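You operate a simulated robot arm through the tools that you are given. There is no shell and no other tool. Be economical: measure what you need, move in short steps, check, and stop when the job is done.

You are at the controls of a simulated two-armed robot. One attempt, no reset.

TASK
Take the orange bridge and put it on the green board. Take the cream felt pad from the top of the blue trolley and put it on the white pad. Open the blue trolley drawer, put the teal bar from the top of the grey table in the inside of the blue trolley drawer, then shut the drawer. The order is free. Set down upright: orange bridge.

It is judged by the outcome, as a careful person would: the job done as asked, and still so three seconds after it is handed in. It fails if anything else is knocked over, pushed out of place, dropped, spilled or broken.

THE ROBOT
Two 7-joint arms with two-finger grippers on one trunk, on a base that drives. Base frame: it is fixed to the floor where the robot stands at the start and does not move with it; the origin is under the middle of the robot, x ahead of it, y to its left, z up. Units: mm, degrees, N and s.
The left shoulder is at the start at [50, 191, 1092], the right one opposite. With the tool pointing down near the work surface each hand reaches from about 220 to 740 mm from the robot's upright axis, wherever it stands, measured 20 degrees to its own side. Places, roughly: blue trolley drawer [-1700, 1600, 700]; cream felt pad [-1750, 1750, 750]; inside of the blue trolley drawer [-1700, 1700, 700]; orange bridge (5x10x8 cm) [500, 0, 800]; white pad [-2000, 1750, 750]. Payload 2.69 kg a hand.
The TCP of each hand is the grasp point between the finger pads, 20 mm short of the fingertips. In the tool frame z runs along the fingers and y along their closing line. The gripper opens to 100 mm. The gripper's body begins 63 mm behind the TCP.
Orientation is that of the tool frame in the base frame, as a unit quaternion [w, x, y, z]. With the fingers straight down and closing along the base's y, the tool's x points along the base's -x, its y along +y and its z along -z.

THE INTERFACE
- The arms move only by the tool arm_command. It takes "left_plan", "right_plan" or both (then of equal length, played together; a hand with none holds still); each is one flat list of numbers, 7 for each row, row after row: the turn, a rotation vector about the tool's x, y, z in degrees, then the shift along the tool's x, y, z in m, then the closure, from 0 (fully open) to 1 (shut). In form: [ax, ay, az, x, y, z, fingers, ax, ay, az, x, y, z, fingers, ...]. A call has 1 to 10 rows; each row is the pose to reach, as a shift and turn from the pose commanded when the call began, along the tool's axes at that moment. Rows are played at 5 a second. More than 50 mm and 8.6 degrees between two rows, or a gripper value outside its range, and nothing of the call is played. Where a pose cannot be reached the arm comes as near as it can. A force on the tool above 40 N (or 10 N above the force at the start of the call, whichever is more), or a blocked arm, ends the call early, and 0.2 s more pass. Each finger travels about 153 mm/s and halts on what it meets, pressing with about 24 N; the grip force reading is that of the motor and also rises with nothing between the fingers. The clock runs only during rows and for 0.2 s after the last one: add rows that repeat a pose to give the fingers time. The reply holds the time, the measured pose of the TCP, the force on the tool along the base axes, the opening and the grip force, in the units named above and with some noise, with the torque about the TCP (base axes, N m) and any sound that the robot's microphone picked up.
- Cameras (640 x 400 px; columns grow to the right, rows downward): "scene" is now at [124.3, 29.6, 1266.6]; the picture's right is [0.33, -0.94, 0.00], its down [-0.49, -0.17, -0.85] and it looks along [0.80, 0.28, -0.52] (base axes); focal length 286 px, centre (320, 200). "left" rides on the left gripper at [70, 19, -99] in its tool frame; the picture's right is [-0.26, 0.97, 0.00], its down [-0.75, -0.20, -0.63] and it looks along [-0.61, -0.16, 0.78] (tool axes); focal length 230 px, centre (320, 200). "right" rides on the right gripper at [70, -19, -99] in its tool frame; the picture's right is [0.26, 0.97, 0.00], its down [-0.75, 0.20, -0.63] and it looks along [-0.61, 0.16, 0.78] (tool axes); focal length 230 px, centre (320, 200). There is no depth. A picture from a camera that has moved, and an enlarged one, comes with that camera's place and axes in the base frame and with its lens.
- grab_frame(camera): a new picture of that camera. It takes no simulated time.
- lift_body(by): slides the trunk up (or, below 0, down) by that many mm; the arms and the scene camera ride with it, the base frame stays. It gives what a move gives, with no picture.
- drive_base(legs): drives the robot by 1 to 6 legs, each [ahead, left, turn to the left] in mm, mm and degrees, along the robot's own axes; the way and the turn of a leg run together, so that a leg with both is an arc; at most 1500 mm and 180 degrees a leg. The arms and the cameras ride along, it lands a little off, and it stops where it bumps. It gives what a move gives.
- head_to(pan, tilt): turns the head with the scene camera to pan (to the left, within 80 degrees either way) and tilt (down, from -29 to 69), counted from straight ahead of the robot. It gives what a move gives.
- enlarge(camera, box): a new picture of the part [left, top, right, bottom] of that camera's present view, enlarged. It takes no simulated time.
- hand_in(): hands the job in; it is judged then, once.

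Go step by step. Nothing tells you exact positions but the pictures and the camera data: compare them with the known pose of the tool, close in by small moves and look again before you grip or let go. The budget is 165 turns and 138 pictures, counting those below and the enlarged ones. Unless the task says otherwise, let go and move clear before handing in, and close with one line.

The tools are called after "Call:" as name(argument=value, ...) on one line, values as JSON. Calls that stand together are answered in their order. arm_command: Moves the arms, as the interface text tells. Its arguments: {"type":"object","properties":{"left_plan":{"type":"array"},"right_plan":{"type":"array"}},"required":[]} The other tools are called the same way: lift_body (by) slides the trunk up or down; drive_base (legs) drives the base; head_to (pan, tilt) turns the head that bears the scene camera; grab_frame (camera) takes a picture; enlarge (camera, box) takes an enlarged picture of a part of a camera's view; hand_in () hands the job in.

At the start:

```text
time: 0.0
left_eef_pos: [351.1, 428.4, 1009.1]
left_orientation: [0.0, -0.001, 1.0, 0.0]
left_contact_force: [-0.6, -0.2, -0.5]
left_wrist_torque: [-0.02, -0.02, 0.01]
left_opening: 99.9
left_gripper_force: 0.0
right_eef_pos: [445.0, -18.7, 1078.6]
right_orientation: [0.0, 0.0, 1.0, 0.0]
right_contact_force: [-0.7, -0.2, -0.3]
right_wrist_torque: [-0.02, -0.02, -0.02]
right_opening: 99.9
right_gripper_force: 0.1
trunk travel left (down, up): [-150.0, 173.0]
robot x, y, heading: [-2.0, -0.4, 0.2]
head pan, tilt: [19.3, 31.5]
```

scene: 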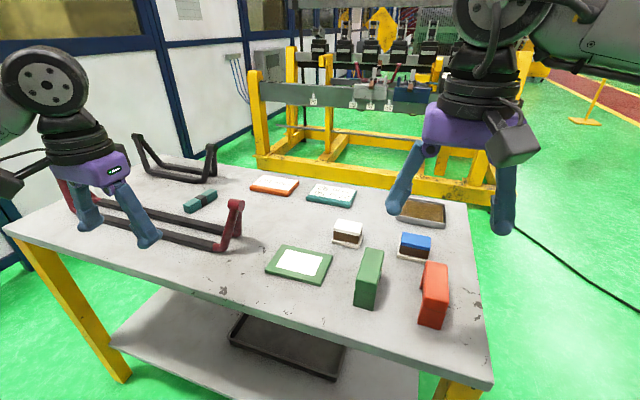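
right: 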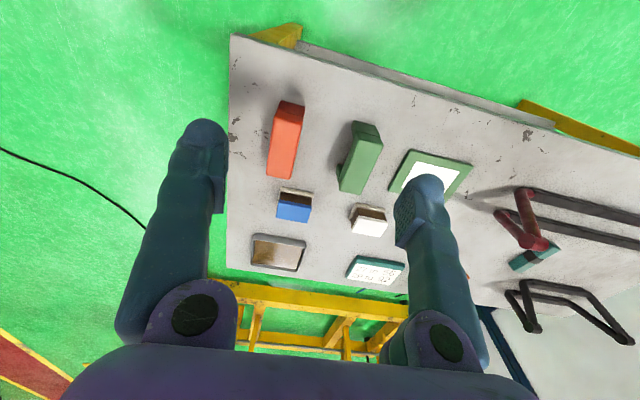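
left: 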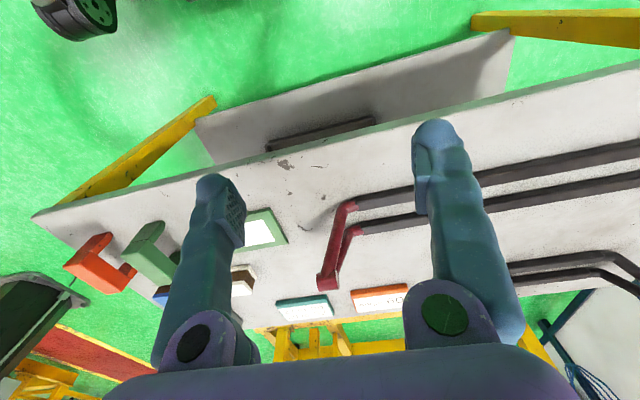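

I see the table with the orange bridge, the green board and the teal bar. I'll take closer views first to measure the positions.

Call:
enlarge(camera="scene", box=[240, 160, 500, 340])

Call:
enlarge(camera="right", box=[220, 40, 480, 290])

Call:
enlarge(camera="scene", box=[40, 120, 300, 280])

```text
2.22 times, centred on (370, 250) of scene
camera zoom: at [124.3, 29.6, 1266.6], right [0.33, -0.94, 0.0], down [-0.49, -0.17, -0.85], along [0.8, 0.28, -0.52], focal length 636 px, centre (209, 89)
```

zoom: 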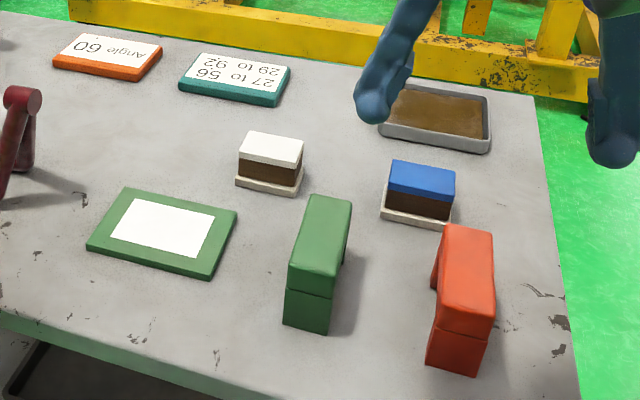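

```text
1.60 times, centred on (350, 165) of right
camera zoom: at [374.9, -38.1, 1178.1], right [-0.26, 0.97, 0.0], down [0.75, 0.2, 0.63], along [0.61, 0.16, -0.78], focal length 368 px, centre (272, 256)
```

zoom: 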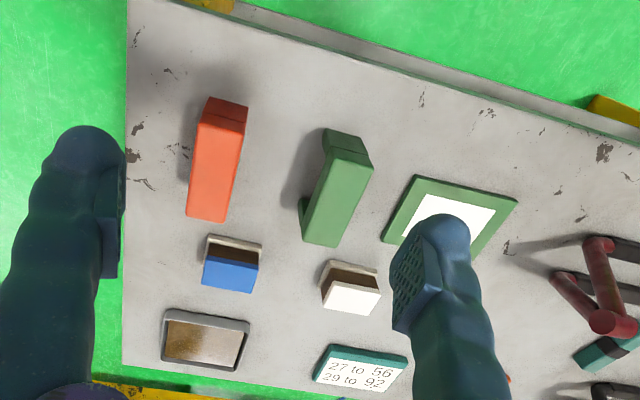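

```text
2.46 times, centred on (170, 200) of scene
camera zoom: at [124.3, 29.6, 1266.6], right [0.33, -0.94, 0.0], down [-0.49, -0.17, -0.85], along [0.8, 0.28, -0.52], focal length 704 px, centre (689, 200)
```

zoom: 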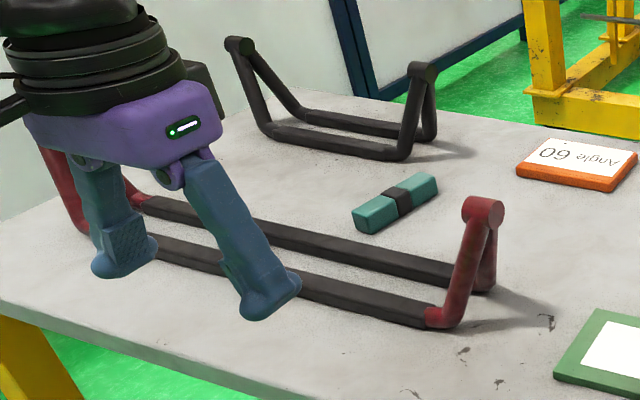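

The orange bridge's top centre is about [529, -49, 883] with its long side along x. The table is at z≈803, and the green board is centred near [557, 228]. I'm moving the right hand above the bridge.

Call:
arm_command(right_plan=[0, 0, 0, -0.043, -0.015, 0.0, 0.2, 0, 0, 0, -0.084, -0.03, 0.02, 0.2, 0, 0, 0, -0.084, -0.03, 0.06, 0.2, 0, 0, 0, -0.084, -0.03, 0.1, 0.2, 0, 0, 0, -0.084, -0.03, 0.12, 0.2])

Call:
grab_frame(camera="right")

Call:
grab_frame(camera="scene")

```text
time: 1.2
left_eef_pos: [350.0, 429.2, 1008.0]
left_orientation: [0.0, 0.001, 1.0, -0.001]
left_contact_force: [0.1, -0.7, 0.1]
left_wrist_torque: [0.01, 0.01, -0.05]
left_opening: 99.9
left_gripper_force: 0.2
right_eef_pos: [527.7, -49.1, 959.9]
right_orientation: [0.0, 0.0, 1.0, 0.0]
right_contact_force: [-0.9, 0.1, 1.2]
right_wrist_torque: [0.03, -0.01, -0.01]
right_opening: 80.1
right_gripper_force: 0.0
trunk travel left (down, up): [-150.0, 173.0]
robot x, y, heading: [-1.6, 0.6, 0.2]
head pan, tilt: [19.3, 31.5]
```

```text
131 pictures are left
camera right: at [458.1, -68.2, 1058.2], right [-0.26, 0.97, 0.0], down [0.75, 0.2, 0.63], along [0.61, 0.16, -0.78], focal length 230 px, centre (320, 200)
```

right: 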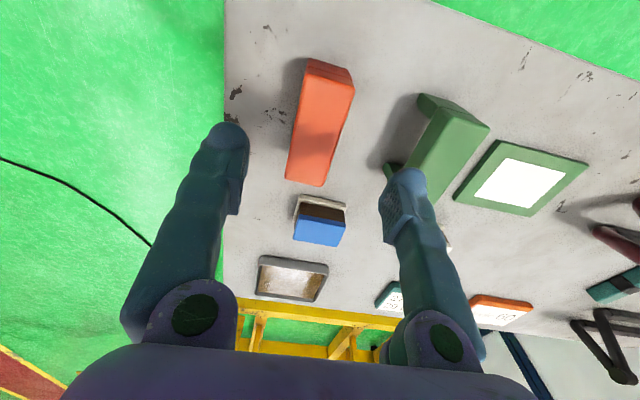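

```text
130 pictures are left
camera scene: at [124.4, 29.6, 1266.6], right [0.33, -0.94, 0.0], down [-0.49, -0.17, -0.85], along [0.8, 0.28, -0.52], focal length 286 px, centre (320, 200)
```

scene: 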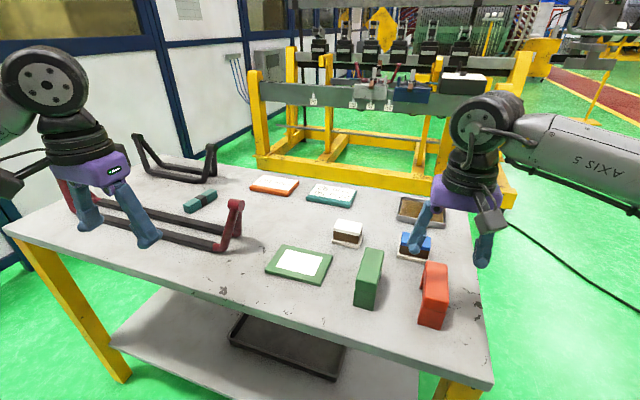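

The refined bridge centre is about [540, -51] with its top near 872. I'm going down to grip just below the top.

Call:
arm_command(right_plan=[0, 0, 0, -0.012, -0.001, 0.04, 0.2, 0, 0, 0, -0.012, -0.001, 0.08, 0.2, 0, 0, 0, -0.012, -0.001, 0.108, 0.2, 0, 0, 0, -0.012, -0.001, 0.108, 0.2])

Call:
grab_frame(camera="right")

Call:
enlarge(camera="scene", box=[360, 180, 520, 340])

```text
time: 2.2
left_eef_pos: [349.9, 429.3, 1009.2]
left_orientation: [0.0, 0.0, 1.0, 0.0]
left_contact_force: [-0.4, 0.4, 0.0]
left_wrist_torque: [0.03, 0.04, 0.0]
left_opening: 100.2
left_gripper_force: 0.0
right_eef_pos: [542.1, -49.9, 851.0]
right_orientation: [0.0, 0.0, 1.0, 0.0]
right_contact_force: [0.8, -0.1, -0.4]
right_wrist_torque: [-0.02, 0.0, 0.02]
right_opening: 79.9
right_gripper_force: 0.2
trunk travel left (down, up): [-150.0, 173.0]
robot x, y, heading: [-2.6, -3.0, 0.1]
head pan, tilt: [19.3, 31.5]
```

```text
129 pictures are left
camera right: at [471.3, -69.1, 950.0], right [-0.26, 0.97, 0.0], down [0.75, 0.2, 0.63], along [0.61, 0.16, -0.78], focal length 230 px, centre (320, 200)
```

right: 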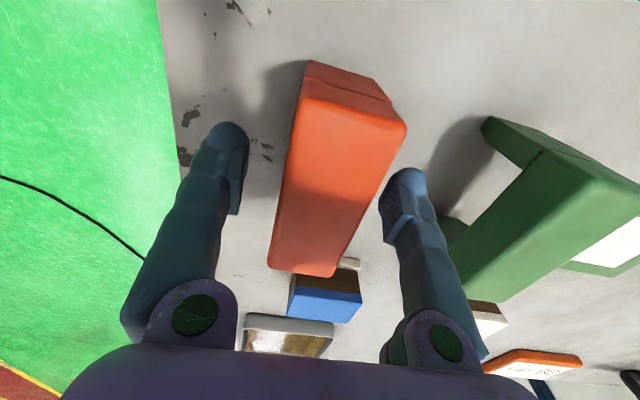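

```text
2.50 times, centred on (440, 260) of scene
camera zoom: at [124.2, 29.7, 1266.6], right [0.33, -0.94, 0.0], down [-0.49, -0.17, -0.85], along [0.8, 0.28, -0.52], focal length 715 px, centre (20, 50)
```

zoom: 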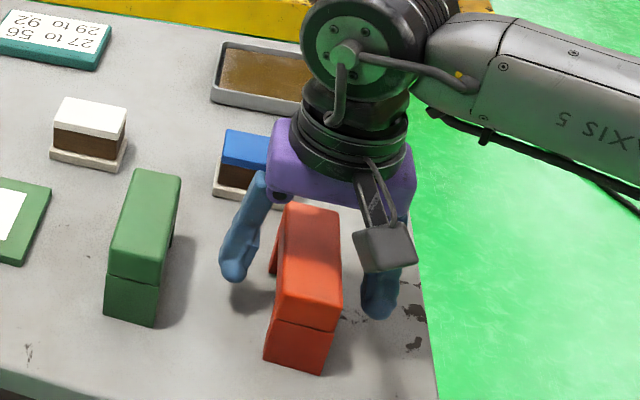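

The fingers straddle the bridge, centred within a few mm. Closing and then lifting slightly.

Call:
arm_command(right_plan=[0, 0, 0, 0, 0, 0.003, 0.6, 0, 0, 0, 0, 0, 0.003, 1.0, 0, 0, 0, 0, 0, 0.003, 1.0, 0, 0, 0, 0, 0, 0.003, 1.0, 0, 0, 0, 0, 0, -0.02, 1.0, 0, 0, 0, 0, 0, -0.06, 1.0, 0, 0, 0, 0, 0, -0.1, 1.0])

Call:
grab_frame(camera="scene")

Call:
grab_frame(camera="right")

```text
time: 3.8
left_eef_pos: [349.8, 430.5, 1007.9]
left_orientation: [0.0, 0.001, 1.0, 0.0]
left_contact_force: [-0.4, 0.2, -0.6]
left_wrist_torque: [-0.01, -0.02, 0.01]
left_opening: 99.9
left_gripper_force: 0.0
right_eef_pos: [540.2, -49.6, 951.0]
right_orientation: [-0.001, 0.0, 1.0, 0.0]
right_contact_force: [-0.6, -0.2, -2.3]
right_wrist_torque: [0.0, 0.02, 0.03]
right_opening: 34.7
right_gripper_force: 24.1
trunk travel left (down, up): [-150.0, 173.0]
robot x, y, heading: [-1.3, 1.4, -0.2]
head pan, tilt: [19.3, 31.5]
```

```text
127 pictures are left
camera scene: at [124.1, 29.8, 1266.6], right [0.33, -0.94, 0.0], down [-0.49, -0.17, -0.85], along [0.8, 0.28, -0.52], focal length 286 px, centre (320, 200)
```

scene: 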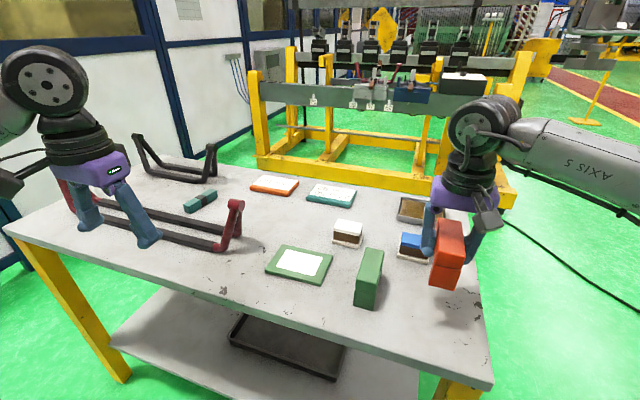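

```text
126 pictures are left
camera right: at [470.4, -69.0, 1050.7], right [-0.26, 0.97, 0.0], down [0.75, 0.2, 0.63], along [0.61, 0.16, -0.78], focal length 230 px, centre (320, 200)
```

right: 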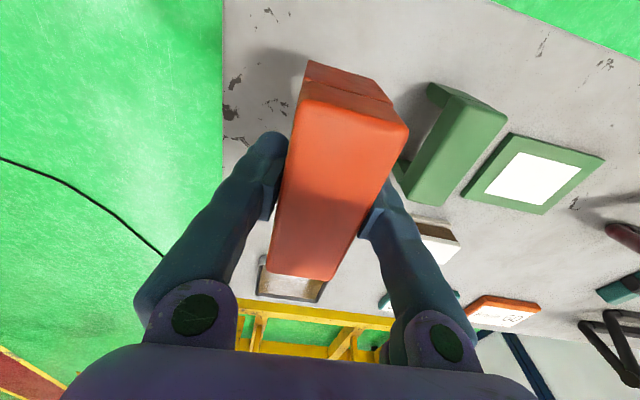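

The bridge is held (35 mm opening, weight felt). I'll raise it, swing it over the board and yaw it 90° so its long side matches the board's.

Call:
arm_command(right_plan=[0, 0, 0, 0, 0, -0.03, 1, 0, 0, -8, -0.002, 0.02, -0.05, 1, 0, 0, -16, -0.004, 0.05, -0.05, 1, 0, 0, -24, -0.006, 0.08, -0.05, 1, 0, 0, -32, -0.008, 0.115, -0.05, 1, 0, 0, -40, -0.01, 0.15, -0.05, 1, 0, 0, -48, -0.012, 0.185, -0.05, 1, 0, 0, -56, -0.014, 0.22, -0.05, 1, 0, 0, -64, -0.016, 0.25, -0.05, 1, 0, 0, -72, -0.017, 0.278, -0.05, 1])

```text
time: 6.0
left_eef_pos: [350.8, 428.4, 1009.0]
left_orientation: [0.0, 0.0, 1.0, -0.001]
left_contact_force: [1.3, 0.8, -0.4]
left_wrist_torque: [0.02, -0.01, 0.01]
left_opening: 99.9
left_gripper_force: 0.0
right_eef_pos: [505.2, 148.9, 997.4]
right_orientation: [0.0, -0.469, 0.883, 0.005]
right_contact_force: [0.2, 0.6, -2.3]
right_wrist_torque: [0.0, 0.02, 0.04]
right_opening: 34.5
right_gripper_force: 24.0
right hand out of reach, approached as far as the arm can: row 7, 8, 9, 10
trunk travel left (down, up): [-150.0, 173.0]
robot x, y, heading: [0.7, -0.7, 0.2]
head pan, tilt: [19.3, 31.5]
```

The right arm ran out of reach at y≈149, so I'll strafe the base left along the table (its edge is parallel, at x≈422).

Call:
drive_base(legs=[[0, 150, 0]])

Call:
grab_frame(camera="scene")

```text
time: 8.0
left_eef_pos: [350.6, 579.0, 1008.0]
left_orientation: [0.0, 0.0, 1.0, 0.0]
left_contact_force: [0.4, -0.1, -0.8]
left_wrist_torque: [-0.01, 0.02, 0.05]
left_opening: 99.9
left_gripper_force: 0.0
right_eef_pos: [505.2, 297.3, 996.5]
right_orientation: [0.001, -0.47, 0.883, 0.005]
right_contact_force: [0.6, -0.1, -2.8]
right_wrist_torque: [-0.01, -0.02, -0.01]
right_opening: 34.7
right_gripper_force: 23.9
trunk travel left (down, up): [-150.0, 173.0]
robot x, y, heading: [0.6, 151.7, -0.1]
head pan, tilt: [19.3, 31.5]
```

```text
125 pictures are left
camera scene: at [124.5, 179.1, 1266.5], right [0.33, -0.94, 0.0], down [-0.49, -0.17, -0.85], along [0.8, 0.28, -0.52], focal length 286 px, centre (320, 200)
```

scene: 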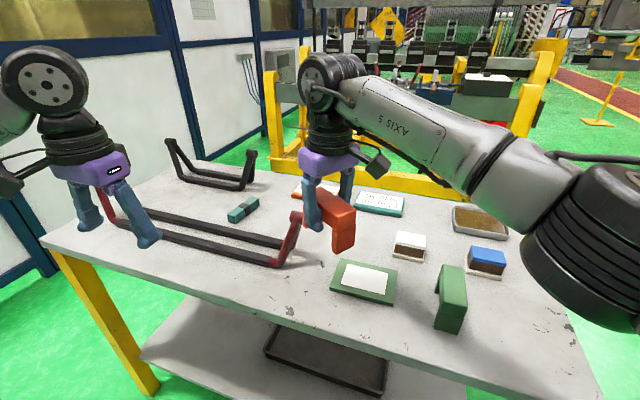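

I need to know what the "commanded pose" is now, so I'll make a null move first.

Call:
arm_command(right_plan=[0, 0, 0, 0, 0, 0, 1])

Call:
enlarge(camera="scene", box=[280, 160, 520, 340])

```text
time: 8.3
left_eef_pos: [349.0, 579.0, 1009.1]
left_orientation: [0.0, -0.001, 1.0, -0.001]
left_contact_force: [-0.1, 0.6, -0.5]
left_wrist_torque: [-0.03, 0.01, 0.0]
left_opening: 100.0
left_gripper_force: 0.1
right_eef_pos: [505.6, 297.7, 997.5]
right_orientation: [0.001, -0.469, 0.883, 0.005]
right_contact_force: [-0.3, -0.9, -1.7]
right_wrist_torque: [0.03, 0.01, 0.0]
right_opening: 34.7
right_gripper_force: 23.2
trunk travel left (down, up): [-150.0, 173.0]
robot x, y, heading: [-4.7, 152.2, -0.2]
head pan, tilt: [19.3, 31.5]
```

```text
2.22 times, centred on (400, 250) of scene
camera zoom: at [124.5, 178.8, 1266.6], right [0.33, -0.94, 0.0], down [-0.49, -0.17, -0.85], along [0.8, 0.28, -0.52], focal length 636 px, centre (142, 89)
```

zoom: 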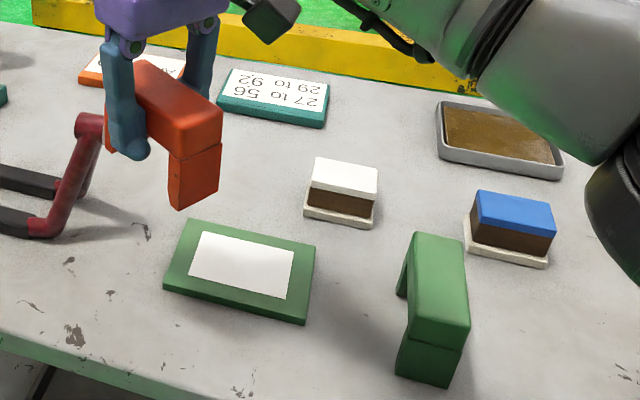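

The commanded pose equals the reached one. The board centre comes out at [559, 230]; moving over it and finishing the yaw.

Call:
arm_command(right_plan=[0, 0, -7, 0.006, -0.02, 0, 1, 0, 0, -14, 0.012, -0.04, 0, 1, 0, 0, -21, 0.018, -0.06, 0, 1, 0, 0, -28, 0.024, -0.075, 0, 1, 0, 0, -34, 0.0262, -0.082, 0, 1, 0, 0, -34, 0.0262, -0.082, 0, 1])

Call:
enlarge(camera="scene", box=[280, 160, 520, 340])

Call:
grab_frame(camera="right")

```text
time: 9.8
left_eef_pos: [355.3, 572.8, 1008.8]
left_orientation: [-0.003, 0.001, 1.0, 0.002]
left_contact_force: [2.3, -1.0, 0.7]
left_wrist_torque: [0.13, 0.13, -0.01]
left_opening: 100.2
left_gripper_force: 0.1
right_eef_pos: [439.4, 158.0, 1012.7]
right_orientation: [0.005, -0.612, 0.79, 0.018]
right_contact_force: [1.7, -2.8, -2.5]
right_wrist_torque: [0.19, 0.12, 0.0]
right_opening: 34.3
right_gripper_force: 24.4
right hand out of reach, approached as far as the arm can: row 1, 2, 3, 4, 5, 6
trunk travel left (down, up): [-150.0, 173.0]
robot x, y, heading: [-0.2, 146.5, -0.1]
head pan, tilt: [19.3, 31.5]
```

```text
2.22 times, centred on (400, 250) of scene
camera zoom: at [130.1, 171.8, 1265.8], right [0.33, -0.94, -0.01], down [-0.5, -0.17, -0.85], along [0.8, 0.28, -0.53], focal length 636 px, centre (142, 89)
```

zoom: 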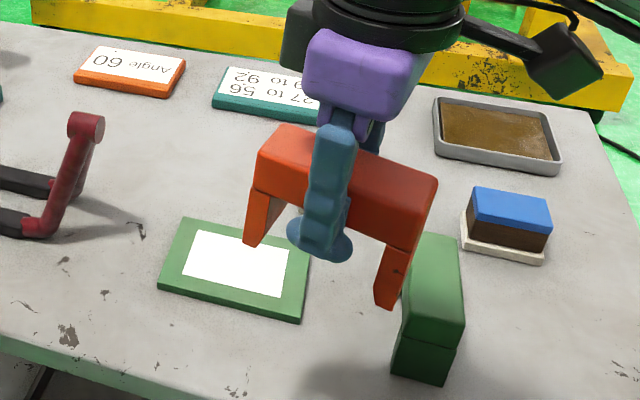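

```text
122 pictures are left
camera right: at [440.9, 81.4, 1108.5], right [-1.0, -0.01, 0.01], down [0.0, 0.76, 0.66], along [-0.02, 0.66, -0.75], focal length 230 px, centre (320, 200)
```

right: 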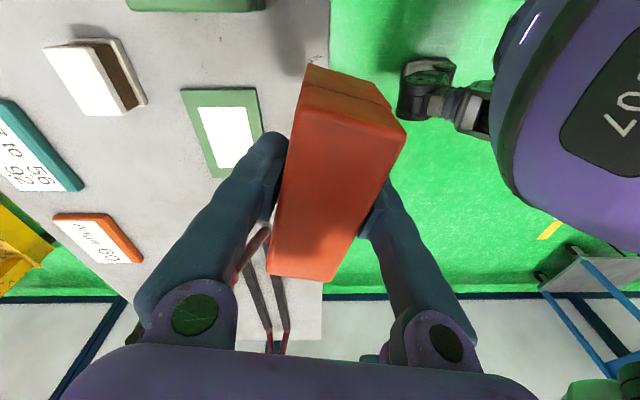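

The arm runs into a joint limit with that yaw at that place. I'll undo most of the yaw and strafe further left, so that the board lies in the right hand's good zone.

Call:
arm_command(right_plan=[0, 0, 8, 0, 0, 0, 1, 0, 0, 16, 0, 0, 0, 1, 0, 0, 24, 0, 0, 0, 1, 0, 0, 32, 0, 0, 0, 1, 0, 0, 40, 0, 0, 0, 1, 0, 0, 40, 0, 0, 0, 1])

Call:
drive_base(legs=[[0, 260, 0]])

Call:
grab_frame(camera="scene")

```text
time: 11.2
left_eef_pos: [349.9, 577.6, 1008.4]
left_orientation: [0.0, 0.001, 1.0, 0.0]
left_contact_force: [0.4, 0.3, -0.6]
left_wrist_torque: [-0.03, 0.01, 0.01]
left_opening: 100.1
left_gripper_force: 0.0
right_eef_pos: [434.6, 164.8, 1013.4]
right_orientation: [0.001, -0.304, 0.952, 0.014]
right_contact_force: [0.6, 0.5, -1.1]
right_wrist_torque: [-0.02, -0.06, 0.0]
right_opening: 34.2
right_gripper_force: 24.3
trunk travel left (down, up): [-150.0, 173.0]
robot x, y, heading: [1.7, 147.3, -0.0]
head pan, tilt: [19.3, 31.5]
```

```text
time: 14.0
left_eef_pos: [351.8, 835.3, 1008.5]
left_orientation: [0.001, 0.001, 1.0, 0.0]
left_contact_force: [-0.7, 0.2, 0.2]
left_wrist_torque: [0.02, 0.02, -0.01]
left_opening: 99.8
left_gripper_force: 0.0
right_eef_pos: [435.3, 423.1, 1014.2]
right_orientation: [0.001, -0.304, 0.953, 0.014]
right_contact_force: [0.7, 0.1, -1.8]
right_wrist_torque: [0.0, 0.0, 0.0]
right_opening: 34.1
right_gripper_force: 23.9
trunk travel left (down, up): [-150.0, 173.0]
robot x, y, heading: [-0.7, 405.8, -0.1]
head pan, tilt: [19.3, 31.5]
```

```text
121 pictures are left
camera scene: at [124.9, 437.1, 1266.6], right [0.33, -0.94, 0.0], down [-0.49, -0.17, -0.85], along [0.81, 0.28, -0.52], focal length 286 px, centre (320, 200)
```

scene: 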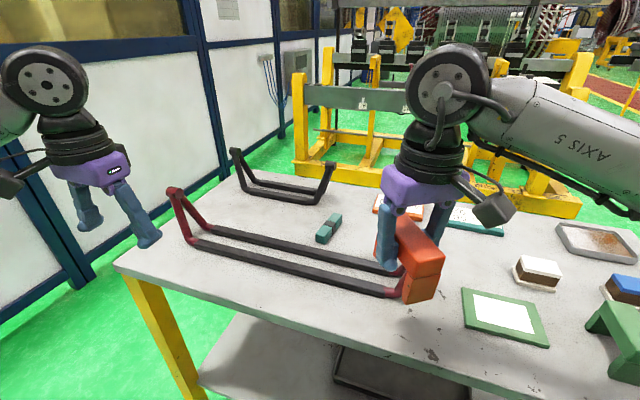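

Now the board is ahead-right of the robot. I'm levelling the slight tilt and moving above the board while keeping the current yaw.

Call:
arm_command(right_plan=[1.26, 0.9, 0, 0, 0, 0, 1, 1.26, 0.9, 0, 0.002, -0.045, 0, 1, 1.26, 0.9, 0, 0.004, -0.09, 0, 1, 1.26, 0.9, 0, 0.006, -0.135, 0, 1, 1.26, 0.9, 0, 0.008, -0.18, 0, 1, 1.26, 0.9, 0, 0.0107, -0.229, 0, 1, 1.26, 0.9, 0, 0.0107, -0.229, 0, 1])

```text
time: 15.6
left_eef_pos: [351.3, 837.4, 1007.9]
left_orientation: [0.001, 0.001, 1.0, 0.0]
left_contact_force: [0.0, -0.3, 0.5]
left_wrist_torque: [0.03, 0.01, -0.01]
left_opening: 100.3
left_gripper_force: 0.1
right_eef_pos: [559.2, 230.8, 1007.2]
right_orientation: [-0.002, -0.306, 0.952, 0.001]
right_contact_force: [0.5, 0.2, -2.3]
right_wrist_torque: [0.0, -0.01, 0.0]
right_opening: 34.2
right_gripper_force: 23.6
trunk travel left (down, up): [-150.0, 173.0]
robot x, y, heading: [-2.2, 407.0, -0.4]
head pan, tilt: [19.3, 31.5]
```

Right over the board. Now the remaining 54° of yaw.

Call:
arm_command(right_plan=[0, 0, -8, 0, 0, 0, 1, 0, 0, -16, 0, 0, 0, 1, 0, 0, -24, 0, 0, 0, 1, 0, 0, -32, 0, 0, 0, 1, 0, 0, -40, 0, 0, 0, 1, 0, 0, -48, 0, 0, 0, 1, 0, 0, -54.3, 0, 0, 0, 1, 0, 0, -54.3, 0, 0, 0, 1])

Call:
grab_frame(camera="scene")

Call:
grab_frame(camera="right")

```text
time: 17.4
left_eef_pos: [350.6, 835.0, 1008.9]
left_orientation: [0.0, 0.0, 1.0, 0.001]
left_contact_force: [-0.1, 0.3, 0.2]
left_wrist_torque: [-0.01, 0.0, 0.01]
left_opening: 100.0
left_gripper_force: 0.0
right_eef_pos: [405.9, 305.9, 931.5]
right_orientation: [0.079, -0.628, 0.774, -0.021]
right_contact_force: [-0.5, 0.0, -1.4]
right_wrist_torque: [0.02, 0.0, 0.02]
right_opening: 34.3
right_gripper_force: 23.8
right hand out of reach, approached as far as the arm can: row 1, 2, 3, 4, 5, 6, 7, 8
trunk travel left (down, up): [-150.0, 173.0]
robot x, y, heading: [1.5, 408.0, -0.0]
head pan, tilt: [19.3, 31.5]
```

```text
120 pictures are left
camera scene: at [124.0, 436.1, 1266.8], right [0.33, -0.94, 0.0], down [-0.49, -0.17, -0.85], along [0.81, 0.28, -0.52], focal length 286 px, centre (320, 200)
```

scene: 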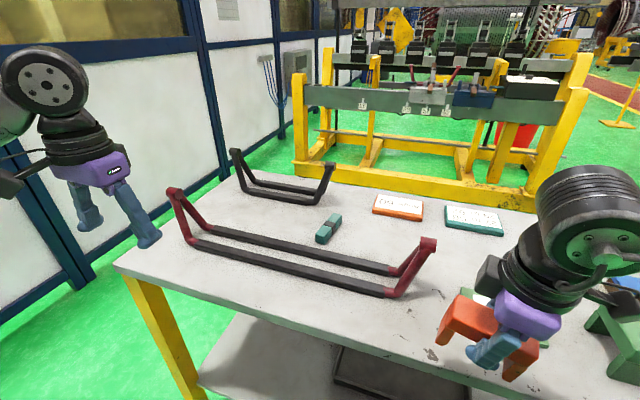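

```text
119 pictures are left
camera right: at [394.2, 226.1, 1024.6], right [-0.99, -0.05, -0.15], down [-0.14, 0.73, 0.67], along [0.08, 0.68, -0.73], focal length 230 px, centre (320, 200)
```

right: 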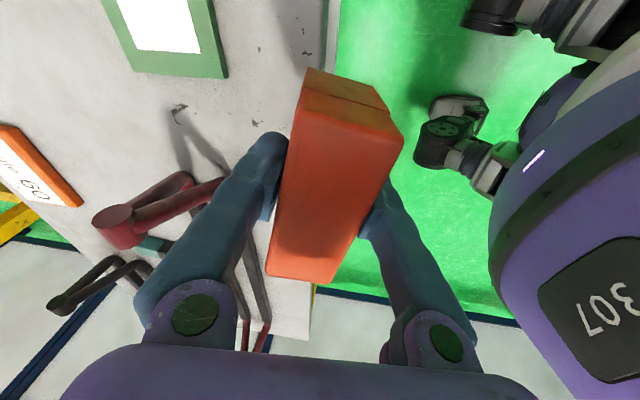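

That direction hits the wrist limit. I'll raise, go back to the former orientation, and then try yawing the other way.

Call:
arm_command(right_plan=[0, 0, 0, -0.0045, -0.006, -0.045, 1, -0.9, 1.4, 7.0, -0.0077, -0.0106, -0.079, 1, -1.8, 2.7, 14.1, -0.0077, -0.0106, -0.079, 1, -2.6, 4.05, 21.1, -0.0077, -0.0106, -0.079, 1, -3.5, 5.4, 28.2, -0.0077, -0.0106, -0.079, 1, -4.3, 6.75, 35.2, -0.0077, -0.0106, -0.079, 1, -5.2, 8.1, 42.3, -0.0077, -0.0106, -0.079, 1, -5.2, 8.1, 42.3, -0.0077, -0.0106, -0.079, 1])

```text
time: 19.2
left_eef_pos: [351.2, 835.4, 1008.3]
left_orientation: [0.0, 0.001, 1.0, 0.0]
left_contact_force: [-0.6, 0.8, -0.2]
left_wrist_torque: [-0.03, 0.01, 0.0]
left_opening: 100.1
left_gripper_force: 0.0
right_eef_pos: [404.7, 305.4, 1011.7]
right_orientation: [-0.001, -0.305, 0.952, 0.0]
right_contact_force: [-0.5, 0.8, -1.8]
right_wrist_torque: [-0.02, 0.02, -0.03]
right_opening: 34.3
right_gripper_force: 23.9
right hand out of reach, approached as far as the arm can: row 1
trunk travel left (down, up): [-150.0, 173.0]
robot x, y, heading: [0.2, 407.8, -0.2]
head pan, tilt: [19.3, 31.5]
```

Call:
arm_command(right_plan=[0, 0, 8, -0.009, -0.018, 0, 1, 0, 0, 16, -0.018, -0.036, 0, 1, 0, 0, 24, -0.027, -0.054, 0, 1, 0, 0, 32, -0.036, -0.072, 0, 1, 0, 0, 40, -0.045, -0.09, 0, 1, 0, 0, 48, -0.054, -0.11, 0, 1, 0, 0, 56, -0.06, -0.13, 0, 1, 0, 0, 64, -0.066, -0.1395, 0, 1, 0, 0, 64, -0.066, -0.1395, 0, 1])

```text
time: 21.2
left_eef_pos: [351.7, 836.6, 1009.3]
left_orientation: [0.0, 0.001, 1.0, 0.001]
left_contact_force: [-0.7, 0.6, 0.2]
left_wrist_torque: [0.0, 0.0, -0.04]
left_opening: 100.1
left_gripper_force: 0.1
right_eef_pos: [542.0, 230.2, 1011.1]
right_orientation: [-0.001, 0.246, 0.969, 0.0]
right_contact_force: [0.2, 0.2, -1.8]
right_wrist_torque: [0.0, -0.01, -0.05]
right_opening: 34.3
right_gripper_force: 24.0
trunk travel left (down, up): [-150.0, 173.0]
robot x, y, heading: [0.4, 408.8, -0.2]
head pan, tilt: [19.3, 31.5]
```

Yaw is -28° now with no trouble. Continuing that way.

Call:
arm_command(right_plan=[0, 0, 8, 0, 0, 0, 1, 0, 0, 16, 0, 0, 0, 1, 0, 0, 24, 0, 0, 0, 1, 0, 0, 32, 0, 0, 0, 1, 0, 0, 32, 0, 0, 0, 1])

```text
time: 22.4
left_eef_pos: [351.4, 835.9, 1008.1]
left_orientation: [-0.001, 0.0, 1.0, 0.0]
left_contact_force: [0.3, 0.7, -0.4]
left_wrist_torque: [0.0, -0.01, 0.0]
left_opening: 100.3
left_gripper_force: 0.1
right_eef_pos: [539.3, 231.4, 1011.5]
right_orientation: [-0.001, 0.504, 0.864, 0.0]
right_contact_force: [-0.3, -0.5, -2.2]
right_wrist_torque: [0.02, -0.01, 0.02]
right_opening: 34.4
right_gripper_force: 24.5
trunk travel left (down, up): [-150.0, 173.0]
robot x, y, heading: [-1.6, 406.7, -0.1]
head pan, tilt: [19.3, 31.5]
```

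Call:
arm_command(right_plan=[0, 0, 8, -0.003, 0.004, 0, 1, 0, 0, 16, -0.006, 0.008, 0, 1, 0, 0, 24, -0.009, 0.012, 0, 1, 0, 0, 29.5, -0.0102, 0.016, 0, 1, 0, 0, 29.5, -0.0102, 0.016, 0, 1])

Call:
grab_frame(camera="scene")

Call:
grab_frame(camera="right")

```text
time: 23.6
left_eef_pos: [351.1, 835.9, 1009.3]
left_orientation: [0.0, 0.001, 1.0, 0.0]
left_contact_force: [0.0, 0.4, 0.1]
left_wrist_torque: [0.04, 0.03, -0.03]
left_opening: 100.1
left_gripper_force: 0.0
right_eef_pos: [557.9, 229.8, 1010.1]
right_orientation: [-0.001, 0.707, 0.707, 0.0]
right_contact_force: [-0.3, 0.4, -1.6]
right_wrist_torque: [-0.04, 0.01, -0.01]
right_opening: 34.2
right_gripper_force: 23.8
trunk travel left (down, up): [-150.0, 173.0]
robot x, y, heading: [2.2, 408.1, -0.1]
head pan, tilt: [19.3, 31.5]
```

```text
118 pictures are left
camera scene: at [124.9, 436.8, 1266.6], right [0.33, -0.94, 0.0], down [-0.49, -0.17, -0.85], along [0.81, 0.28, -0.52], focal length 286 px, centre (320, 200)
```

scene: 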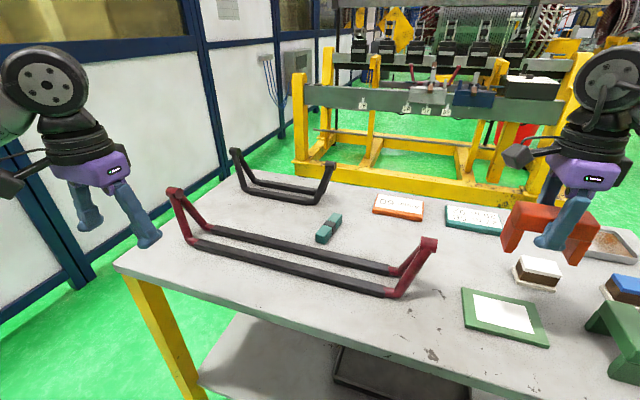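

```text
117 pictures are left
camera right: at [541.0, 299.2, 1110.1], right [0.97, 0.26, 0.0], down [0.2, -0.75, 0.63], along [0.16, -0.61, -0.78], focal length 230 px, centre (320, 200)
```

right: 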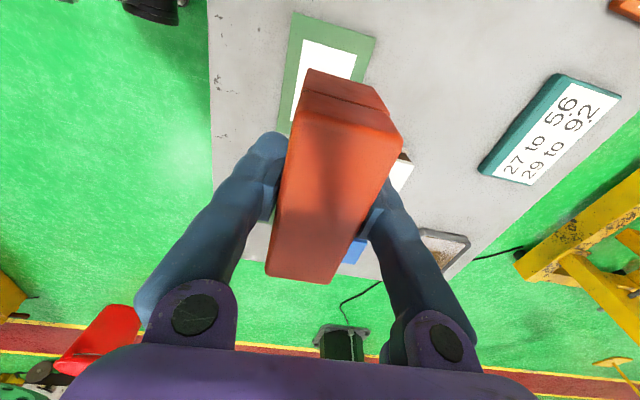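

The yaw is done and the hand is centred over the board. I'm lowering the bridge; it should touch near TCP z≈858.

Call:
arm_command(right_plan=[0, 0, 0, 0, 0, 0.04, 1, 0, 0, 0, 0, 0, 0.08, 1, 0, 0, 0, 0, 0, 0.12, 1, 0, 0, 0, 0, 0, 0.135, 1, 0, 0, 0, 0, 0, 0.14, 1, 0, 0, 0, 0, 0, 0.14, 1])

Call:
enlarge(camera="scene", box=[440, 180, 640, 360])

Call:
grab_frame(camera="right")

```text
time: 25.0
left_eef_pos: [351.4, 836.0, 1009.2]
left_orientation: [0.0, 0.001, 1.0, 0.0]
left_contact_force: [0.1, 0.4, -0.3]
left_wrist_torque: [0.01, -0.01, 0.01]
left_opening: 100.1
left_gripper_force: 0.0
right_eef_pos: [559.8, 229.7, 871.0]
right_orientation: [-0.001, 0.706, 0.708, 0.0]
right_contact_force: [-0.1, -0.6, -1.7]
right_wrist_torque: [0.04, -0.01, 0.0]
right_opening: 34.3
right_gripper_force: 23.7
trunk travel left (down, up): [-150.0, 173.0]
robot x, y, heading: [1.7, 409.4, -0.2]
head pan, tilt: [19.3, 31.5]
```

```text
2.22 times, centred on (540, 270) of scene
camera zoom: at [124.9, 436.9, 1266.6], right [0.33, -0.94, 0.0], down [-0.49, -0.17, -0.85], along [0.81, 0.28, -0.52], focal length 636 px, centre (-169, 44)
```

zoom: 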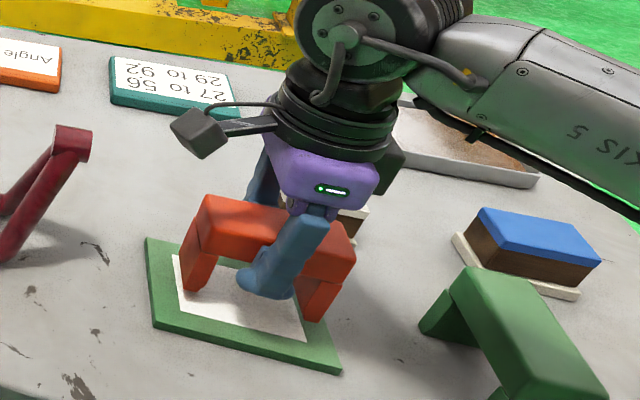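

```text
115 pictures are left
camera right: at [541.3, 298.5, 970.1], right [0.97, 0.26, 0.0], down [0.2, -0.75, 0.63], along [0.16, -0.61, -0.78], focal length 230 px, centre (320, 200)
```

right: 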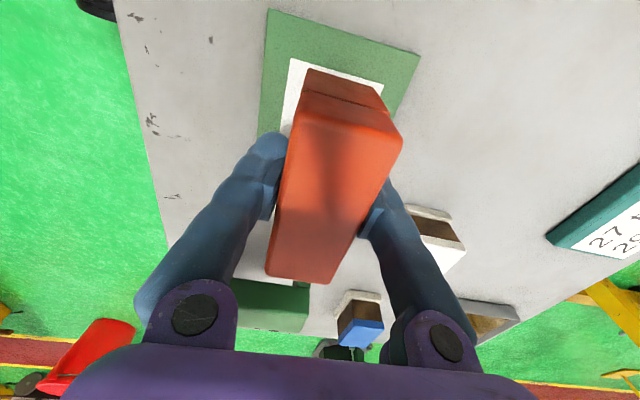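

It sits neatly above the board, a few mm to go. I'm descending slowly, watching the force.

Call:
arm_command(right_plan=[0, 0, 0, 0, 0, 0.004, 1, 0, 0, 0, 0, 0, 0.007, 1, 0, 0, 0, 0, 0, 0.01, 1, 0, 0, 0, 0, 0, 0.012, 1])

```text
time: 26.0
left_eef_pos: [351.1, 835.9, 1008.5]
left_orientation: [0.001, 0.001, 1.0, 0.001]
left_contact_force: [0.4, -0.3, -0.6]
left_wrist_torque: [-0.01, -0.01, 0.02]
left_opening: 100.1
left_gripper_force: 0.1
right_eef_pos: [559.7, 230.3, 858.6]
right_orientation: [0.0, 0.705, 0.709, 0.001]
right_contact_force: [0.2, -0.3, -2.4]
right_wrist_torque: [0.02, -0.02, 0.03]
right_opening: 34.1
right_gripper_force: 24.2
trunk travel left (down, up): [-150.0, 173.0]
robot x, y, heading: [3.1, 404.1, -0.1]
head pan, tilt: [19.3, 31.5]
```

Call:
arm_command(right_plan=[0, 0, 0, 0, 0, 0.002, 1, 0, 0, 0, 0, 0, 0.004, 1, 0, 0, 0, 0, 0, 0.006, 1])

Call:
enlarge(camera="scene", box=[460, 200, 620, 320])

```text
time: 26.8
left_eef_pos: [350.0, 836.0, 1008.7]
left_orientation: [0.0, 0.001, 1.0, 0.0]
left_contact_force: [0.7, -0.4, 0.5]
left_wrist_torque: [0.03, -0.02, 0.0]
left_opening: 100.2
left_gripper_force: 0.0
right_eef_pos: [559.6, 230.3, 855.6]
right_orientation: [0.002, 0.706, 0.708, 0.002]
right_contact_force: [4.5, -1.6, 17.8]
right_wrist_torque: [-0.03, -0.13, -0.23]
right_opening: 34.2
right_gripper_force: 23.9
trunk travel left (down, up): [-150.0, 173.0]
robot x, y, heading: [-0.0, 408.7, -0.5]
head pan, tilt: [19.3, 31.5]
```

```text
3.33 times, centred on (540, 260) of scene
camera zoom: at [123.6, 437.3, 1267.0], right [0.33, -0.94, 0.0], down [-0.49, -0.17, -0.85], along [0.81, 0.28, -0.52], focal length 954 px, centre (-413, 0)
```

zoom: 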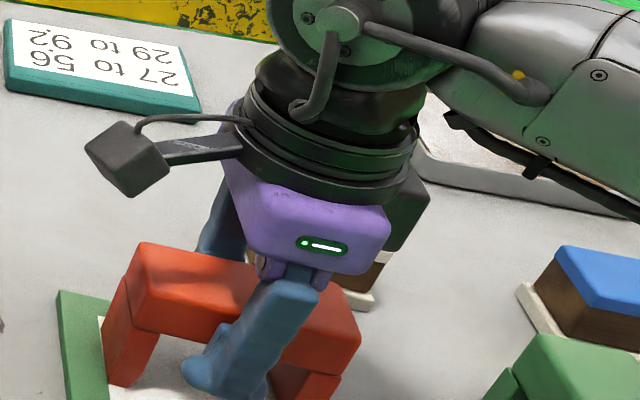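

Contact: 18 N upwards, so it is seated. I'll release gently to about 70 mm and rise.

Call:
arm_command(right_plan=[0, 0, 0, 0, 0, -0.002, 1, 0, 0, 0, 0, 0, -0.002, 0.6, 0, 0, 0, 0, 0, -0.002, 0.35, 0, 0, 0, 0, 0, -0.002, 0.3, 0, 0, 0, 0, 0, -0.03, 0.3, 0, 0, 0, 0, 0, -0.07, 0.3, 0, 0, 0, 0, 0, -0.12, 0.3, 0, 0, 0, 0, 0, -0.165, 0.3])

Call:
grab_frame(camera="scene")

Call:
grab_frame(camera="right")

```text
time: 28.6
left_eef_pos: [351.7, 836.0, 1007.6]
left_orientation: [0.0, 0.002, 1.0, 0.0]
left_contact_force: [-1.1, 0.2, -0.6]
left_wrist_torque: [0.01, -0.02, 0.01]
left_opening: 100.0
left_gripper_force: 0.0
right_eef_pos: [558.8, 230.2, 1020.1]
right_orientation: [-0.001, 0.706, 0.708, 0.001]
right_contact_force: [-0.5, 0.3, 0.9]
right_wrist_torque: [-0.03, 0.0, 0.01]
right_opening: 69.7
right_gripper_force: 0.1
trunk travel left (down, up): [-150.0, 173.0]
robot x, y, heading: [2.9, 408.2, 0.0]
head pan, tilt: [19.3, 31.5]
```

```text
113 pictures are left
camera scene: at [124.4, 437.2, 1266.6], right [0.33, -0.94, 0.0], down [-0.49, -0.17, -0.85], along [0.81, 0.28, -0.52], focal length 286 px, centre (320, 200)
```

scene: 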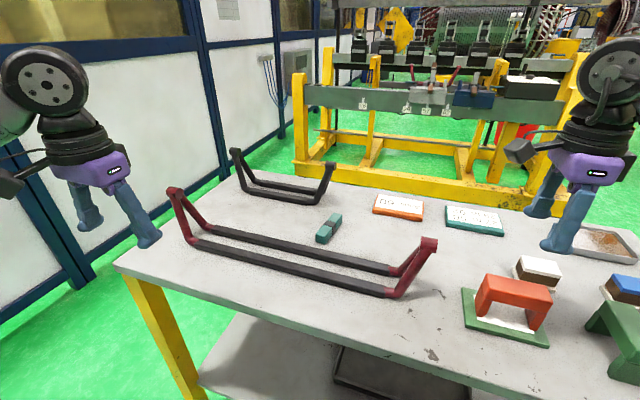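

```text
112 pictures are left
camera right: at [539.2, 300.0, 1118.3], right [0.97, 0.26, 0.0], down [0.2, -0.75, 0.63], along [0.16, -0.61, -0.78], focal length 230 px, centre (320, 200)
```

right: 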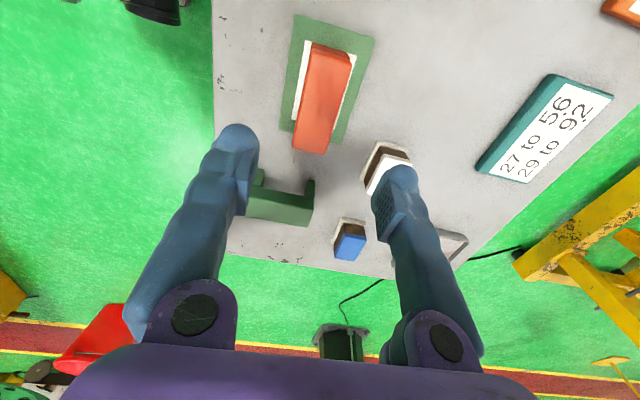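

The bridge stands squarely on the board. Next I'm unwinding and retracting the right hand, and zooming on the teal bar.

Call:
arm_command(right_plan=[0, 0, -8.5, -0.007, -0.016, 0, 0.3, 0, 0, -17, -0.014, -0.032, 0, 0.3, 0, 0, -25.5, -0.021, -0.048, 0, 0.3, 0, 0, -34, -0.028, -0.064, 0, 0.3, 0, 0, -42.5, -0.035, -0.08, 0, 0.3, 0, 0, -51, -0.042, -0.096, 0, 0.3, 0, 0, -59.5, -0.049, -0.112, 0, 0.3, 0, 0, -68, -0.056, -0.128, 0, 0.3, 0, 0, -76.5, -0.063, -0.144, 0, 0.3, 0, 0, -85, -0.07, -0.159, 0, 0.3])

Call:
enlarge(camera="scene", box=[220, 140, 460, 300])

Call:
grab_frame(camera="left")

```text
time: 30.8
left_eef_pos: [352.0, 837.3, 1009.3]
left_orientation: [0.0, 0.001, 1.0, 0.0]
left_contact_force: [0.3, 0.4, 0.5]
left_wrist_torque: [0.02, 0.05, -0.03]
left_opening: 99.7
left_gripper_force: 0.1
right_eef_pos: [400.1, 158.1, 1019.1]
right_orientation: [0.0, 0.041, 0.999, 0.001]
right_contact_force: [0.1, 0.2, -0.2]
right_wrist_torque: [-0.04, 0.01, -0.01]
right_opening: 70.2
right_gripper_force: 0.2
trunk travel left (down, up): [-150.0, 173.0]
robot x, y, heading: [3.5, 408.8, 0.0]
head pan, tilt: [19.3, 31.5]
```

```text
2.50 times, centred on (340, 220) of scene
camera zoom: at [124.5, 436.8, 1266.6], right [0.33, -0.94, 0.0], down [-0.49, -0.17, -0.85], along [0.81, 0.28, -0.52], focal length 715 px, centre (270, 150)
```

zoom: 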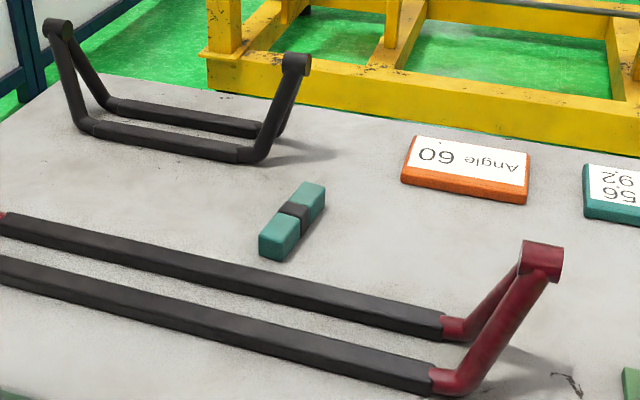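

```text
110 pictures are left
camera left: at [280.4, 855.7, 1109.2], right [0.26, 0.97, 0.0], down [0.75, -0.2, 0.63], along [0.61, -0.16, -0.78], focal length 230 px, centre (320, 200)
```

left: 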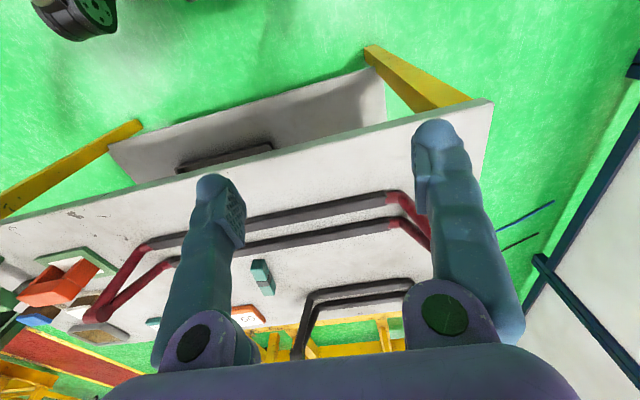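

The teal bar is about 100 mm long along x, centred near [707, 612], which is slightly far. I'll drive ahead 80 mm and bring the left hand over it.

Call:
drive_base(legs=[[80, 0, 0]])

Call:
arm_command(left_plan=[0, 0, 0, -0.035, -0.03, 0, 0.3, 0, 0, 0, -0.07, -0.06, 0, 0.3, 0, 0, 0, -0.105, -0.09, 0, 0.3, 0, 0, 0, -0.14, -0.12, 0, 0.3, 0, 0, 0, -0.175, -0.15, 0, 0.3, 0, 0, 0, -0.21, -0.18, 0, 0.3, 0, 0, 0, -0.245, -0.21, 0, 0.3, 0, 0, 0, -0.27, -0.225, 0, 0.3])

Call:
grab_frame(camera="left")

Call:
grab_frame(camera="scene")

```text
time: 31.9
left_eef_pos: [431.7, 835.2, 1008.2]
left_orientation: [0.0, 0.001, 1.0, 0.0]
left_contact_force: [0.3, 0.3, -0.4]
left_wrist_torque: [-0.02, 0.02, -0.03]
left_opening: 99.9
left_gripper_force: 0.1
right_eef_pos: [480.5, 157.9, 1018.5]
right_orientation: [-0.001, 0.043, 0.999, 0.001]
right_contact_force: [0.7, 0.2, -0.4]
right_wrist_torque: [0.01, 0.0, 0.01]
right_opening: 69.7
right_gripper_force: 0.1
trunk travel left (down, up): [-150.0, 173.0]
robot x, y, heading: [81.1, 404.2, -0.2]
head pan, tilt: [19.3, 31.5]
```

```text
time: 33.7
left_eef_pos: [702.0, 608.5, 1008.4]
left_orientation: [0.0, 0.002, 1.0, 0.002]
left_contact_force: [0.3, -0.9, 0.5]
left_wrist_torque: [0.0, 0.01, 0.01]
left_opening: 69.7
left_gripper_force: 0.0
right_eef_pos: [480.9, 159.4, 1018.9]
right_orientation: [0.0, 0.042, 0.999, 0.0]
right_contact_force: [0.0, 0.5, -0.3]
right_wrist_torque: [0.0, 0.0, -0.01]
right_opening: 70.0
right_gripper_force: 0.1
trunk travel left (down, up): [-150.0, 173.0]
robot x, y, heading: [80.0, 407.2, 0.0]
head pan, tilt: [19.3, 31.5]
```

```text
109 pictures are left
camera left: at [631.1, 628.9, 1108.8], right [0.26, 0.97, 0.0], down [0.75, -0.2, 0.63], along [0.61, -0.16, -0.78], focal length 230 px, centre (320, 200)
```

left: 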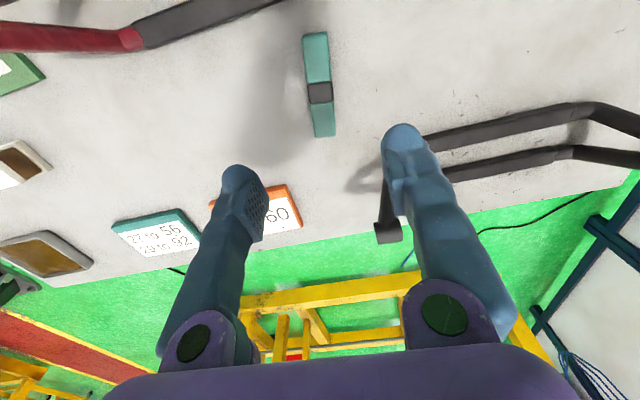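

```text
108 pictures are left
camera scene: at [204.8, 436.3, 1266.6], right [0.33, -0.94, 0.0], down [-0.49, -0.17, -0.85], along [0.81, 0.28, -0.52], focal length 286 px, centre (320, 200)
```

scene: 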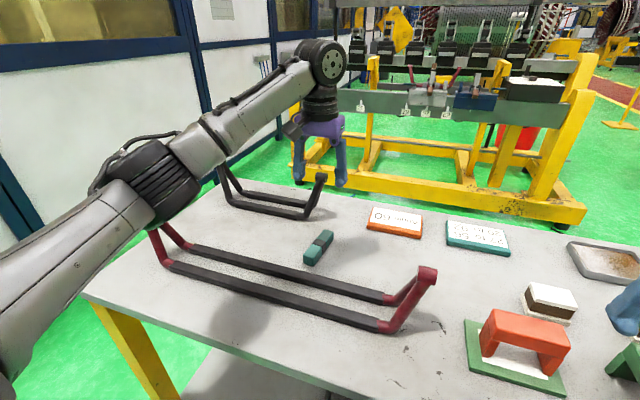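

The bar's centre is about [698, 610], turned about -9°. I'm aligning and descending to a check height.

Call:
arm_command(left_plan=[0, 0, 4.5, 0.002, 0.001, 0.04, 0.3, 0, 0, 9, 0.004, 0.001, 0.08, 0.3, 0, 0, 9, 0.004, 0.001, 0.12, 0.3, 0, 0, 9, 0.004, 0.001, 0.155, 0.3, 0, 0, 9, 0.004, 0.001, 0.17, 0.3, 0, 0, 9, 0.004, 0.001, 0.17, 0.3])

Call:
grab_frame(camera="left")

Call:
enlarge(camera="scene", box=[240, 160, 400, 280])

```text
time: 35.1
left_eef_pos: [696.1, 610.6, 837.7]
left_orientation: [0.0, 0.079, 0.997, 0.0]
left_contact_force: [-0.4, -0.1, 0.2]
left_wrist_torque: [0.01, 0.04, 0.0]
left_opening: 69.9
left_gripper_force: 0.0
right_eef_pos: [479.1, 158.9, 1019.3]
right_orientation: [0.0, 0.042, 0.999, 0.001]
right_contact_force: [-0.3, 0.6, -1.0]
right_wrist_torque: [0.01, -0.01, 0.04]
right_opening: 70.1
right_gripper_force: 0.2
trunk travel left (down, up): [-150.0, 173.0]
robot x, y, heading: [77.7, 408.6, 0.0]
head pan, tilt: [19.3, 31.5]
```

```text
107 pictures are left
camera left: at [629.1, 641.3, 938.4], right [0.41, 0.91, 0.0], down [0.71, -0.32, 0.63], along [0.58, -0.26, -0.78], focal length 230 px, centre (320, 200)
```

left: 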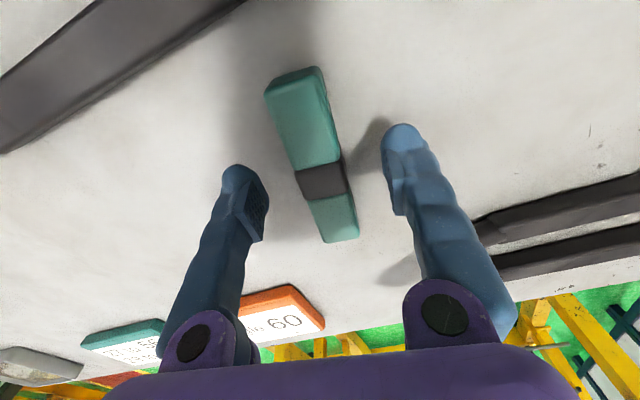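

```text
3.33 times, centred on (320, 220) of scene
camera zoom: at [204.6, 436.7, 1266.6], right [0.33, -0.94, 0.0], down [-0.49, -0.17, -0.85], along [0.81, 0.28, -0.52], focal length 954 px, centre (320, 133)
```

zoom: 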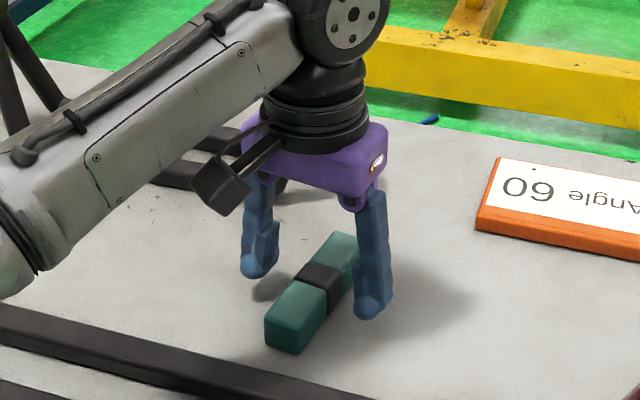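

Aligned within a few mm. Descending further until the tips are just above the table.

Call:
arm_command(left_plan=[0, 0, 0, -0.004, 0, 0.01, 0.3, 0, 0, 0, -0.004, 0, 0.016, 0.3, 0, 0, 0, -0.004, 0, 0.02, 0.3, 0, 0, 0, -0.004, 0, 0.02, 0.3])

Call:
enlarge(camera="scene", box=[240, 160, 400, 280])

```text
time: 36.1
left_eef_pos: [701.4, 611.0, 820.2]
left_orientation: [0.0, 0.079, 0.997, -0.001]
left_contact_force: [0.4, 1.5, 5.7]
left_wrist_torque: [-0.06, 0.05, -0.15]
left_opening: 69.7
left_gripper_force: 0.0
right_eef_pos: [479.5, 158.8, 1020.1]
right_orientation: [0.0, 0.042, 0.999, 0.0]
right_contact_force: [-0.3, 0.1, 0.4]
right_wrist_torque: [-0.01, -0.04, 0.02]
right_opening: 70.1
right_gripper_force: 0.1
trunk travel left (down, up): [-150.0, 173.0]
robot x, y, heading: [77.9, 403.9, -0.1]
head pan, tilt: [19.3, 31.5]
```

```text
3.33 times, centred on (320, 220) of scene
camera zoom: at [204.1, 436.7, 1266.8], right [0.33, -0.94, 0.0], down [-0.49, -0.17, -0.85], along [0.81, 0.28, -0.52], focal length 954 px, centre (320, 133)
```

zoom: 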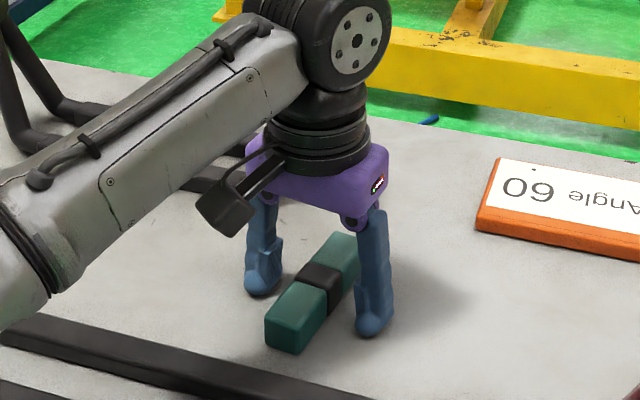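

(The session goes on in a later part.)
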